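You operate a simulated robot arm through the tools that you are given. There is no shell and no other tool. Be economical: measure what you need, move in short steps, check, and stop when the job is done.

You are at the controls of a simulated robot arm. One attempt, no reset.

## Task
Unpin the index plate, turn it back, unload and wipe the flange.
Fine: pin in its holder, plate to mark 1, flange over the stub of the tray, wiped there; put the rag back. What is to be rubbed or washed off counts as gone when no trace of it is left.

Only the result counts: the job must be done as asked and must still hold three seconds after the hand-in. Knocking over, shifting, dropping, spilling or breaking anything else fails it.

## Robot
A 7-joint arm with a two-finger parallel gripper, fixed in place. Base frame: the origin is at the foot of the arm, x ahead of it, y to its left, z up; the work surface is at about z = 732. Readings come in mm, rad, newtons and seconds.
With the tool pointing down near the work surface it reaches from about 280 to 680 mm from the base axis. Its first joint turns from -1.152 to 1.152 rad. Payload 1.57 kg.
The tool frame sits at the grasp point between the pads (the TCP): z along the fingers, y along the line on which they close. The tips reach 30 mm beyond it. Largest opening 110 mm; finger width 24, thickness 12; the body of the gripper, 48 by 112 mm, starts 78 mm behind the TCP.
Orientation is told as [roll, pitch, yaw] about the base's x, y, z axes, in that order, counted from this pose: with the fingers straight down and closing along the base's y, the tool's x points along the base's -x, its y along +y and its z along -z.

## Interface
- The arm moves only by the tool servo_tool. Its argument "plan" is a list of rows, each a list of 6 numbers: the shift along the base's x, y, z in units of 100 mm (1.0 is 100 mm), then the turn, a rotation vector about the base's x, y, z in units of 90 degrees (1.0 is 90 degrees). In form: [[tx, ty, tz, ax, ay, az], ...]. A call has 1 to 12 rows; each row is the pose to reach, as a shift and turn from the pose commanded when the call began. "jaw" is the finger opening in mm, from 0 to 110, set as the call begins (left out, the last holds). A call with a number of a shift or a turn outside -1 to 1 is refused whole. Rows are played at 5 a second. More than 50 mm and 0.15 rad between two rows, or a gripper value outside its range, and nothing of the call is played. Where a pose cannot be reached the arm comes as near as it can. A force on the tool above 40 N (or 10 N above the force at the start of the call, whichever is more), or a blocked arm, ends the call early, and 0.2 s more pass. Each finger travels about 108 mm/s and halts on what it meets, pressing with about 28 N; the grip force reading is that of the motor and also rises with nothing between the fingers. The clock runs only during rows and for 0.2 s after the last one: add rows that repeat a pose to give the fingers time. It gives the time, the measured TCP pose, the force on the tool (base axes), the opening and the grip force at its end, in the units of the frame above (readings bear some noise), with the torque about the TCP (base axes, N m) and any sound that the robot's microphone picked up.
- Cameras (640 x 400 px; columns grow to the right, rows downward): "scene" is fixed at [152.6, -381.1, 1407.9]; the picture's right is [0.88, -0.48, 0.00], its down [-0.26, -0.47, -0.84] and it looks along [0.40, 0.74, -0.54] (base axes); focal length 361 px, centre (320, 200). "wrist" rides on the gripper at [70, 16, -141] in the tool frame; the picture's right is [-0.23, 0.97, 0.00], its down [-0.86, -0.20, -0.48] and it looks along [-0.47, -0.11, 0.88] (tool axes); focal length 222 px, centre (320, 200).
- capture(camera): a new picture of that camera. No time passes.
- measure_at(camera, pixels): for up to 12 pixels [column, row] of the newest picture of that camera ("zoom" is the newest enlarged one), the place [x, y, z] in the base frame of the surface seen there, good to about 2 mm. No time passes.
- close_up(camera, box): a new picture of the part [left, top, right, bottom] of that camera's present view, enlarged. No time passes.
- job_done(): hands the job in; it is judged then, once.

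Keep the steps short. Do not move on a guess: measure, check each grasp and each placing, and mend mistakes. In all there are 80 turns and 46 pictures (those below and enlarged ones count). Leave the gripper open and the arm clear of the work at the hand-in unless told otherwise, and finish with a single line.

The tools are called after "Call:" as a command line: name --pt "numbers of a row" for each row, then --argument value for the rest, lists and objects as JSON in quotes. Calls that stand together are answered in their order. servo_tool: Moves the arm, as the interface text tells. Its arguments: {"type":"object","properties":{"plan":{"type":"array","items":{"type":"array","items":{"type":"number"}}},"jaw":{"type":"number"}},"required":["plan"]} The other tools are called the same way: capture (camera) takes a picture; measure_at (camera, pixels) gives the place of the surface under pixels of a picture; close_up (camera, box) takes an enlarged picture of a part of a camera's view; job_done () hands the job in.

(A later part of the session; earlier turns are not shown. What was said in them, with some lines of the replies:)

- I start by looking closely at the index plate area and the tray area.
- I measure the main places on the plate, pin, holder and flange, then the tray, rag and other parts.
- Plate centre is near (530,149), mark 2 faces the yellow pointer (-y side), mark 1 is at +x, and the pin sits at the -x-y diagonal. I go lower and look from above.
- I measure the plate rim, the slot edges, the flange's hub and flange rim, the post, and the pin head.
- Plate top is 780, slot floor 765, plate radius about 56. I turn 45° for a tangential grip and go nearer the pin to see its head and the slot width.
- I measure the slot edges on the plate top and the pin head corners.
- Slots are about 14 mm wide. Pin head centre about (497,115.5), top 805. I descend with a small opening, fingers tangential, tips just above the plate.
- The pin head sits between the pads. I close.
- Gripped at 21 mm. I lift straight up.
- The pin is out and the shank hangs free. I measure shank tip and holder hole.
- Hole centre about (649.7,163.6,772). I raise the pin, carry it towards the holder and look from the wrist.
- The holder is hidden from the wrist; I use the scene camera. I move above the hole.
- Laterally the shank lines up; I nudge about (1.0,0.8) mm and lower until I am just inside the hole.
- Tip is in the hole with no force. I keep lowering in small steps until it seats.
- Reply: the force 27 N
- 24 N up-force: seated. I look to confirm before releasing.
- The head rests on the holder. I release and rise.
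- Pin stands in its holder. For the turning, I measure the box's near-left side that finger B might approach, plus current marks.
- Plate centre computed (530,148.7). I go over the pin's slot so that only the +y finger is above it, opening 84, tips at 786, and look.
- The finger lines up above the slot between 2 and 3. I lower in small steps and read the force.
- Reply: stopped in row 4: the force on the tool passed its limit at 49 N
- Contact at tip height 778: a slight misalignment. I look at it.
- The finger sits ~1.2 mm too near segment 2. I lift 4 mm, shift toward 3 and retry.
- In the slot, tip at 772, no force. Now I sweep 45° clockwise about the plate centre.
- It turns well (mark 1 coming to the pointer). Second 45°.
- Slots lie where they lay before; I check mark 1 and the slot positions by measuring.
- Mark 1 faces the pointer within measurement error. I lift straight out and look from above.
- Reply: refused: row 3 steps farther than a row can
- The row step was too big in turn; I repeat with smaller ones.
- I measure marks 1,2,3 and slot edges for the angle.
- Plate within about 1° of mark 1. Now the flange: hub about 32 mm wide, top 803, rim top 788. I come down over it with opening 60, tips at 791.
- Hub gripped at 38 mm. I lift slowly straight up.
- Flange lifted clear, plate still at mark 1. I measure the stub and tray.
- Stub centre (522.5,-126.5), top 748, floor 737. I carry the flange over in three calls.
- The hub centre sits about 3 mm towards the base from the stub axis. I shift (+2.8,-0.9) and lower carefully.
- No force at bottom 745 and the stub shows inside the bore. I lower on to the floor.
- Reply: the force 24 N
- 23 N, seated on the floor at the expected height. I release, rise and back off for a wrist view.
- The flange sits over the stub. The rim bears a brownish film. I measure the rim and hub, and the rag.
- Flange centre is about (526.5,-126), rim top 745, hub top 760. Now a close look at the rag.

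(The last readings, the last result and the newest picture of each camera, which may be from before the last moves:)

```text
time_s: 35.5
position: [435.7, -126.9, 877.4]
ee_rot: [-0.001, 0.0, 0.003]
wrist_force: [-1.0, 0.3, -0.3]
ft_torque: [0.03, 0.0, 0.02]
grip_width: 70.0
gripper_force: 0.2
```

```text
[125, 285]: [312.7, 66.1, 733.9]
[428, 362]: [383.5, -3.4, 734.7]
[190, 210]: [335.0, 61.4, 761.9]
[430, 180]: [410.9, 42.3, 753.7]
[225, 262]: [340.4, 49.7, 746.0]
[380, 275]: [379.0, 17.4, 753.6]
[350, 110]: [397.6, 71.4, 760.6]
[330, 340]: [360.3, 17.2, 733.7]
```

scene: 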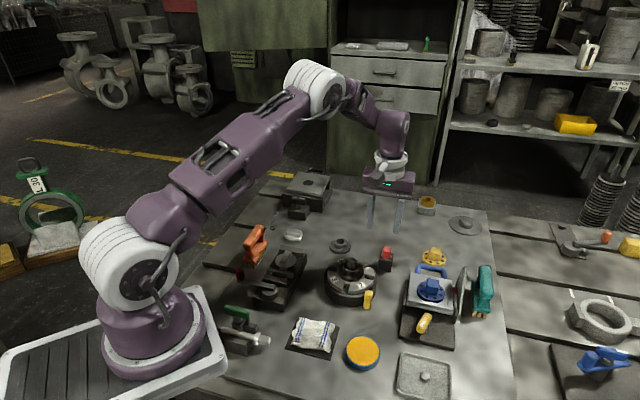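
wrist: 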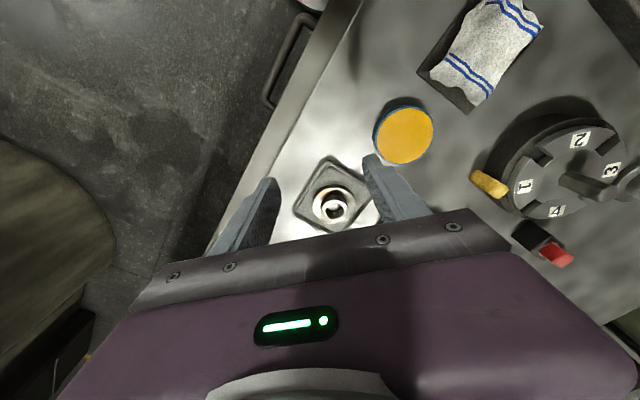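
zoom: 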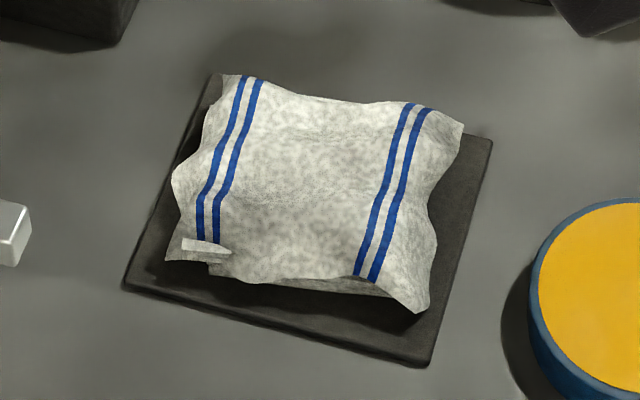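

Rag centre (380,59), 45° turned, about 66 mm across the short side, top 760, on its pad at 735. I go above it, turning to -45°.

Call:
servo_tool --pt "-0.08 0.25 0.1 0 0 -0.08" --pt "-0.16 0.5 0.1 0 0 -0.16" --pt "-0.24 0.75 0.1 0 0 -0.24" --pt "-0.32 1.0 0.1 0 0 -0.32" --pt "-0.32 1.0 0.1 0 0 -0.41" --pt "-0.32 1.0 0.1 0 0 -0.5" --jaw 100

Call:
servo_tool --pt "-0.1 0.3 -0.1 0 0 0" --pt "-0.2 0.6 -0.3 0 0 0" --pt "-0.237 0.859 -0.5 0 0 0" --pt "-0.237 0.859 -0.8 0 0 0" --pt "-0.237 0.859 -0.9 0 0 0" --pt "-0.237 0.859 -0.9 0 0 0"

Call:
capture --camera "wrist"

```text
time_s: 36.9
position: [403.0, -27.0, 887.6]
ee_rot: [-0.003, 0.002, -0.785]
wrist_force: [-0.8, 0.1, 0.5]
ft_torque: [-0.03, 0.0, -0.01]
grip_width: 100.2
gripper_force: 0.0
```

```text
time_s: 38.3
position: [379.1, 61.2, 798.5]
ee_rot: [-0.001, 0.0, -0.784]
wrist_force: [0.2, 0.0, -0.3]
ft_torque: [-0.01, 0.02, 0.03]
grip_width: 100.3
gripper_force: 0.0
```

```text
11 pictures are left
```

wrist: 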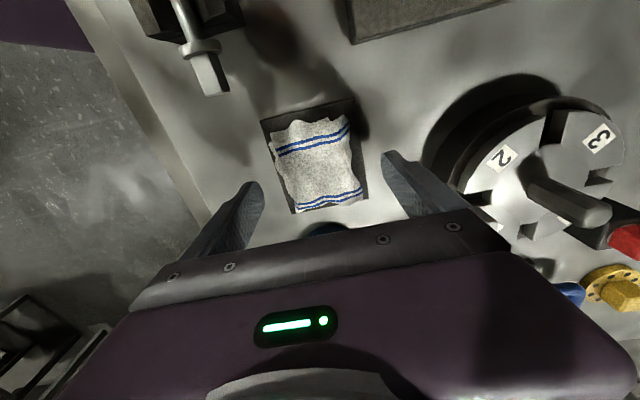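

Rag is centred between the fingers. I descend so the tips are at ~742 and close.

Call:
servo_tool --pt "0 -0.01 -0.1 0 0 0" --pt "0 -0.01 -0.2 0 0 0" --pt "0 -0.01 -0.27 0 0 0" --pt "0 -0.01 -0.27 0 0 0"

Call:
servo_tool --pt "0 0 0 0 0 0" --pt "0 0 0 0 0 0" --pt "0 0 0 0 0 0" --pt "0 0 0 0 0 0" --pt "0 0 0 0 0 0" --jaw 10

```text
time_s: 39.3
position: [379.4, 57.8, 771.4]
ee_rot: [-0.002, 0.0, -0.782]
wrist_force: [0.8, -0.1, -0.1]
ft_torque: [0.02, -0.03, 0.02]
grip_width: 99.9
gripper_force: 0.1
```

```text
time_s: 40.5
position: [380.2, 59.2, 770.8]
ee_rot: [-0.001, 0.0, -0.783]
wrist_force: [-0.3, 0.0, -0.1]
ft_torque: [-0.03, 0.0, 0.0]
grip_width: 54.3
gripper_force: 28.0
```

Gripped at 54 mm. I lift and view.

Call:
servo_tool --pt "0 0 0.1 0 0 0" --pt "0 0 0.3 0 0 0" --pt "0 0 0.6 0 0 0" --pt "0 0 0.9 0 0 0" --pt "0 0 0.9 0 0 0"

Call:
close_up --camera "scene" --box '[260, 270, 356, 350]'

```text
time_s: 41.7
position: [379.7, 56.5, 861.4]
ee_rot: [-0.001, 0.001, -0.784]
wrist_force: [0.8, -0.4, -0.5]
ft_torque: [0.01, 0.03, 0.0]
grip_width: 54.6
gripper_force: 28.2
```

```text
5.00 times, centred on (308, 310) of scene
```

zoom: 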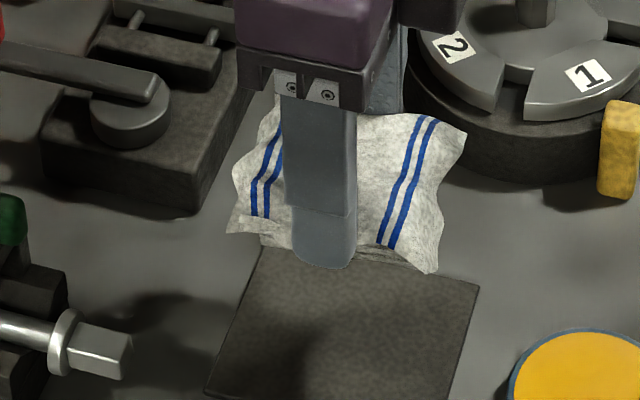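

The rag is held firmly and rigid, its bottom about 5 mm below the tips. I carry it over to the flange, turning back to yaw 0.

Call:
servo_tool --pt "0.1 -0.15 0 0 0 0.08" --pt "0.25 -0.35 0 0 0 0.16" --pt "0.4 -0.55 0 0 0 0.24" --pt "0.55 -0.75 0 0 0 0.32" --pt "0.7 -0.95 0 0 0 0.41" --pt "0.75 -1.0 0 0 0 0.5"

Call:
servo_tool --pt "0.2 -0.25 0 0 0 0" --pt "0.45 -0.55 0 0 0 0" --pt "0.718 -0.825 0 0 0 0" --pt "0.718 -0.825 -0.3 0 0 0" --pt "0.718 -0.825 -0.5 0 0 0" --pt "0.718 -0.825 -0.5 0 0 0"

Call:
close_up --camera "scene" --box '[370, 300, 490, 400]'

```text
time_s: 43.1
position: [454.1, -41.6, 860.4]
ee_rot: [-0.003, 0.0, 0.008]
wrist_force: [0.3, -0.4, -0.1]
ft_torque: [0.01, -0.02, -0.01]
grip_width: 54.1
gripper_force: 27.9
```

```text
time_s: 44.5
position: [526.2, -125.5, 811.7]
ee_rot: [-0.001, -0.001, 0.001]
wrist_force: [-0.1, 0.6, -0.5]
ft_torque: [0.01, 0.03, 0.02]
grip_width: 54.1
gripper_force: 28.4
```

```text
4.00 times, centred on (430, 350) of scene
```

zoom: 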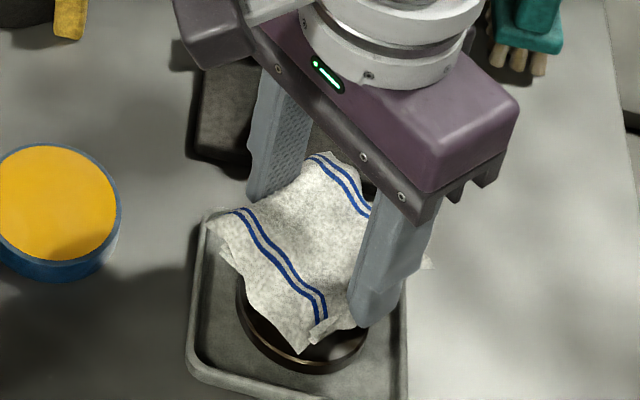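

I lower onto the hub top gently, reading force.

Call:
servo_tool --pt "0 0 -0.08 0 0 0" --pt "0 0 -0.12 0 0 0" --pt "0 0 -0.15 0 0 0" --pt "0 0 -0.17 0 0 0" --pt "0 0 -0.19 0 0 0"

```text
time_s: 45.7
position: [528.0, -126.4, 794.8]
ee_rot: [-0.002, -0.003, 0.002]
wrist_force: [-2.4, 2.7, 8.4]
ft_torque: [0.12, 0.03, 0.08]
grip_width: 53.9
gripper_force: 28.5
stopped in row 5: the force on the tool passed its limit at 42 N (the readings are from after the stop); the commanded pose is now the measured one
```

Contact at 795 as computed, 8 N now. I rub the hub top in small strokes.

Call:
servo_tool --pt "0.08 0 0 0 0 0" --pt "0.15 0 0 0 0 0" --pt "0.0 0 0 0 0 0" --pt "-0.15 0 0 0 0 0" --pt "0 0 0 0 0 0" --pt "0 0.1 0 0 0 0" --pt "0 -0.1 0 0 0 0" --pt "0.1 0.1 0 0 0 0" --pt "-0.1 -0.1 0 0 0 0" --pt "-0.1 0.1 0 0 0 0" --pt "0.1 -0.1 0 0 0 0" --pt "0 0 0 0 0 0"

```text
time_s: 48.3
position: [526.6, -126.5, 795.6]
ee_rot: [-0.004, -0.001, 0.001]
wrist_force: [0.1, -0.3, -0.8]
ft_torque: [-0.01, 0.02, -0.03]
grip_width: 54.0
gripper_force: 27.8
```

Now the rim. I lift, move to the near (-x) side of the hub and lower so the rag's end lies on the rim.

Call:
servo_tool --pt "0 0 0.15 0 0 0" --pt "-0.4 0 0.15 0 0 0" --pt "-0.62 0 0.15 0 0 0" --pt "-0.62 0 0.0 0 0 0" --pt "-0.62 0 -0.09 0 0 0" --pt "-0.62 0 -0.12 0 0 0" --pt "-0.62 0 -0.14 0 0 0" --pt "-0.62 0 -0.155 0 0 0"

Call:
close_up --camera "scene" --box '[370, 300, 490, 400]'

```text
time_s: 50.1
position: [465.1, -126.2, 780.8]
ee_rot: [-0.005, -0.001, 0.002]
wrist_force: [-8.9, 0.8, 27.7]
ft_torque: [0.12, -0.6, 0.07]
grip_width: 54.0
gripper_force: 27.5
```

```text
4.00 times, centred on (430, 350) of scene
```

zoom: 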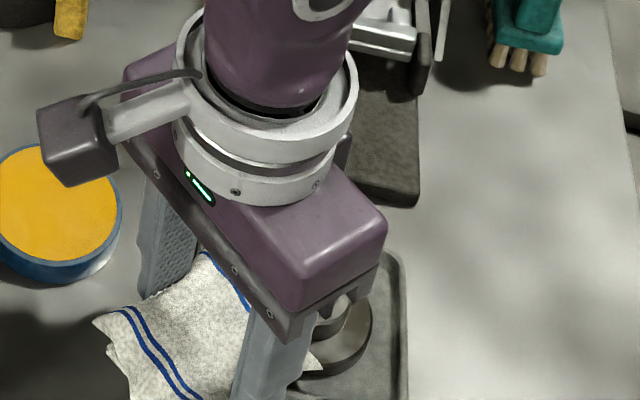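

27 N, partly tray edge perhaps. I ease up, tilt the rag's end ~5° down towards the hub, and stroke sideways and inwards lightly.

Call:
servo_tool --pt "0.0 0 0.025 0 0.03 0" --pt "0.03 0 0.032 0 0.06 0" --pt "0.06 0 0.03 0 0.06 0" --pt "0.06 0.1 0.03 0 0.06 0" --pt "0.06 0.2 0.03 0 0.06 0" --pt "0.06 0 0.03 0 0.06 0" --pt "0.06 -0.2 0.03 0 0.06 0" --pt "0.1 -0.2 0.03 0 0.06 0" --pt "0.1 0.0 0.03 0 0.06 0" --pt "0.1 0.2 0.03 0 0.06 0" --pt "0.1 0 0.03 0 0.06 0"

```text
time_s: 52.5
position: [476.9, -125.8, 781.0]
ee_rot: [-0.002, 0.095, 0.001]
wrist_force: [-0.9, 0.7, -0.3]
ft_torque: [0.05, 0.04, 0.02]
grip_width: 54.1
gripper_force: 28.1
```

No contact force now; I lower a little and repeat with checks.

Call:
servo_tool --pt "0 0 -0.01 0 0 0" --pt "0 0 -0.02 0 0 0" --pt "0 0 -0.025 0 0 0"

```text
time_s: 53.3
position: [475.9, -125.0, 780.1]
ee_rot: [-0.005, 0.093, 0.003]
wrist_force: [-5.7, 4.7, 26.3]
ft_torque: [0.15, -0.68, 0.12]
grip_width: 53.8
gripper_force: 27.8
```

26 N acting at the rim itself. I ease slightly and stroke sideways.

Call:
servo_tool --pt "0 0 0.006 0 0 0" --pt "0 0.1 0.006 0 0 0" --pt "0 0.2 0.006 0 0 0" --pt "0 0.1 0.006 0 0 0" --pt "0 0 0.006 0 0 0" --pt "0 -0.1 0.006 0 0 0" --pt "0 -0.2 0.006 0 0 0" --pt "0 -0.1 0.006 0 0 0" --pt "0 0 0.006 0 0 0" --pt "-0.05 0 0.006 0 0 0"

Call:
servo_tool --pt "0 0 0.3 0 0 0" --pt "-0.2 0 0.7 0 -0.06 0" --pt "-0.4 0 1.0 0 -0.06 0" --pt "-0.6 0 1.0 0 -0.06 0" --pt "-0.6 0 1.0 0 -0.06 0"

Call:
close_up --camera "scene" --box '[388, 340, 460, 400]'

```text
time_s: 55.5
position: [471.3, -125.0, 779.2]
ee_rot: [-0.002, 0.094, 0.003]
wrist_force: [0.9, -0.9, -0.1]
ft_torque: [0.03, -0.01, 0.01]
grip_width: 54.1
gripper_force: 28.2
```

```text
time_s: 56.7
position: [411.1, -128.6, 880.5]
ee_rot: [-0.003, -0.003, 0.002]
wrist_force: [-0.1, 0.4, -0.8]
ft_torque: [0.01, 0.01, 0.02]
grip_width: 53.9
gripper_force: 27.8
```

```text
6.67 times, centred on (424, 370) of scene
```

zoom: 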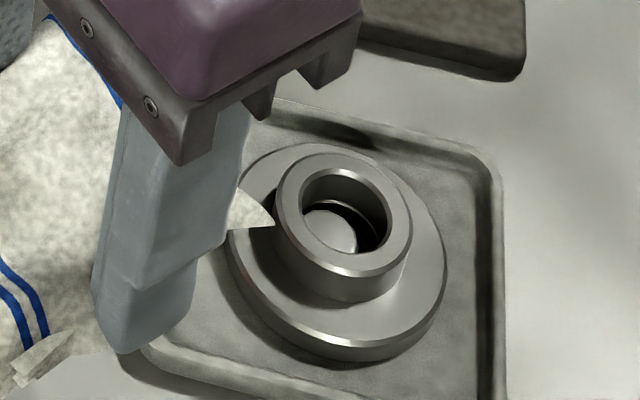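

The flange looks bare metal now. I move the rag away towards its pad and check the whole flange.

Call:
servo_tool --pt "0 0.25 0 0 0 -0.08" --pt "0 0.5 0 0 0 -0.16" --pt "0 0.75 0 0 0 -0.24" --pt "0 1.0 0 0 0 -0.32" --pt "0 1.0 0 0 0 -0.41" --pt "0 1.0 0 0 0 -0.5" --pt "0 1.0 0 0 0 -0.5"

Call:
close_up --camera "scene" --box '[394, 345, 454, 395]'

```text
time_s: 58.3
position: [411.4, -25.2, 879.9]
ee_rot: [-0.002, -0.001, -0.786]
wrist_force: [-0.1, -0.5, -0.8]
ft_torque: [-0.02, 0.02, -0.02]
grip_width: 54.1
gripper_force: 28.1
```

```text
8.00 times, centred on (424, 370) of scene
```

zoom: 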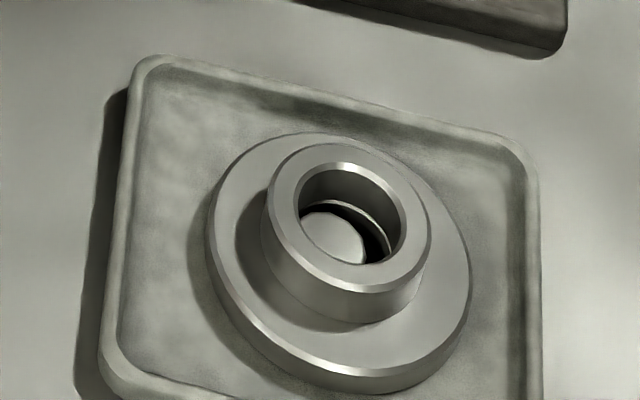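

All visible surfaces clean. I return the rag to its pad at the same pose.

Call:
servo_tool --pt "-0.1 0.28 0 0 0 0" --pt "-0.2 0.56 0 0 0 0" --pt "-0.319 0.837 0 0 0 0" --pt "-0.319 0.837 -0.4 0 0 0" --pt "-0.319 0.837 -0.8 0 0 0" --pt "-0.319 0.837 -0.8 0 0 0"

Call:
close_up --camera "scene" --box '[266, 296, 362, 376]'

```text
time_s: 59.7
position: [376.5, 58.7, 799.6]
ee_rot: [-0.005, 0.0, -0.783]
wrist_force: [-0.1, 0.1, -0.2]
ft_torque: [0.03, 0.01, 0.02]
grip_width: 54.0
gripper_force: 28.4
```

```text
5.00 times, centred on (314, 336) of scene
```

zoom: 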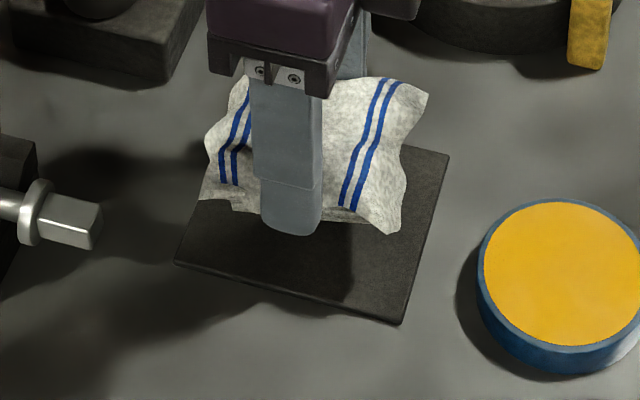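

Aligned. I lower to 771 and release.

Call:
servo_tool --pt "0.015 0 -0.1 0 0 0" --pt "0.015 0 -0.2 0 0 0" --pt "0.015 0 -0.25 0 0 0" --pt "0.015 0 -0.27 0 0 0" --pt "0.015 0 -0.285 0 0 0"

```text
time_s: 60.9
position: [380.4, 58.3, 771.1]
ee_rot: [-0.002, -0.001, -0.784]
wrist_force: [-1.0, -0.2, 20.0]
ft_torque: [0.63, 0.42, 0.08]
grip_width: 54.0
gripper_force: 27.9
```

Contact at 20 N, at the original height. I open and rise straight, then retreat.

Call:
servo_tool --pt "0 0 0.005 0 0 0" --pt "0 0 0.005 0 0 0" --pt "0 0 0.005 0 0 0" --pt "0 0 0.005 0 0 0" --pt "0 0 0.3 0 0 0" --pt "0 0 0.7 0 0 0" --pt "0 0 1.0 0 0 0" --pt "0 0 1.0 0 0 0" --jaw 100

Call:
servo_tool --pt "0.1 -0.25 0.1 0 0 0.08" --pt "0.2 -0.5 0.2 0 0 0.16" --pt "0.3 -0.75 0.3 0 0 0.24" --pt "0.4 -1.0 0.3 0 0 0.32" --pt "0.5 -1.0 0.3 0 0 0.41" --pt "0.6 -1.0 0.3 0 0 0.5"

Call:
servo_tool --pt "0.0 -0.25 0.0 0 0 0" --pt "0.0 -0.5 0.0 0 0 0" --pt "0.0 -0.75 0.0 0 0 0" --pt "0 -0.75 0 0 0 0"

Call:
close_up --camera "wrist" --box '[270, 130, 390, 230]'

```text
time_s: 62.7
position: [381.4, 57.9, 870.3]
ee_rot: [-0.003, 0.0, -0.784]
wrist_force: [-0.3, -0.3, -0.1]
ft_torque: [-0.01, -0.03, -0.01]
grip_width: 99.9
gripper_force: 0.0
```

```text
time_s: 64.1
position: [441.2, -42.5, 901.4]
ee_rot: [-0.004, -0.002, 0.002]
wrist_force: [-0.4, 0.5, 0.5]
ft_torque: [0.04, 0.01, 0.01]
grip_width: 100.0
gripper_force: 0.1
```

```text
time_s: 65.1
position: [439.6, -116.9, 898.8]
ee_rot: [-0.004, 0.001, 0.002]
wrist_force: [0.2, -0.2, -0.4]
ft_torque: [0.03, -0.02, -0.02]
grip_width: 100.0
gripper_force: 0.1
```

```text
4.00 times, centred on (330, 180) of wrist
```

zoom: 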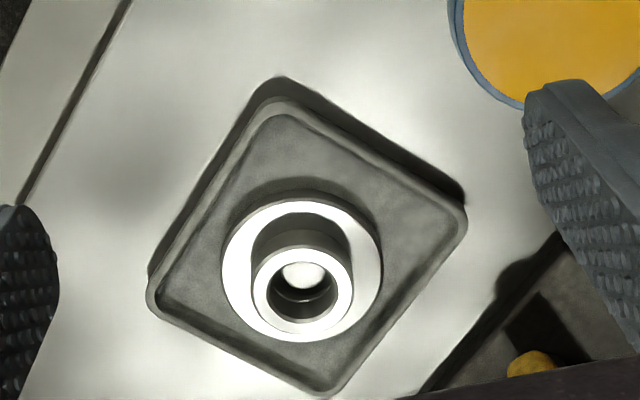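

Clean on all sides. I raise the arm clear and take a final scene check.

Call:
servo_tool --pt "-0.2 0 0.4 0 0 0" --pt "-0.4 0 0.8 0 0 0" --pt "-0.6 0.0 1.0 0 0 0" --pt "-0.6 0 1.0 0 0 0" --jaw 110

Call:
close_up --camera "scene" --box '[200, 200, 520, 400]'

Call:
close_up --camera "scene" --box '[270, 230, 414, 370]'

```text
time_s: 66.1
position: [380.6, -117.2, 1001.4]
ee_rot: [-0.004, 0.001, 0.001]
wrist_force: [-0.6, 0.2, 0.2]
ft_torque: [-0.01, 0.02, 0.0]
grip_width: 110.1
gripper_force: 0.1
```

```text
2.00 times, centred on (360, 300) of scene
```

zoom: 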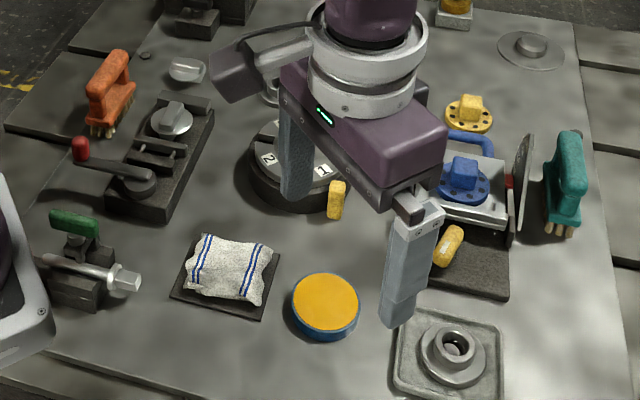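

```text
2.86 times, centred on (342, 300) of scene
```

zoom: 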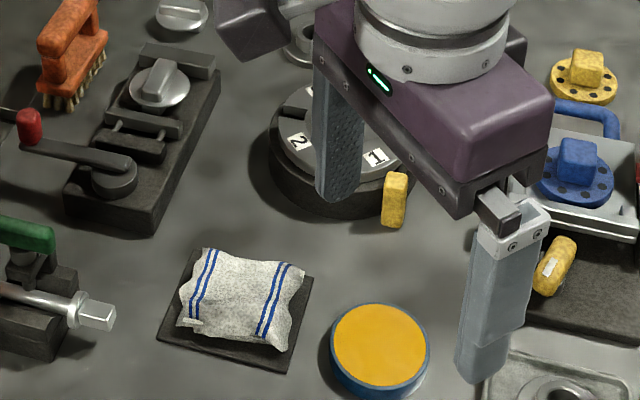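

Rag is back on its pad, the plate shows mark 1 at the pointer, the flange is over the stub and clean, the pin was seated in its holder when last seen, and the gripper is open and clear. I hand in.

Call:
job_done

```text
The job is handed in.
```

Job handed in: the pin is in its holder, the plate is turned back to mark 1 (within about 1°), the flange is wiped clean over the tray stub, and the rag is back on its pad.
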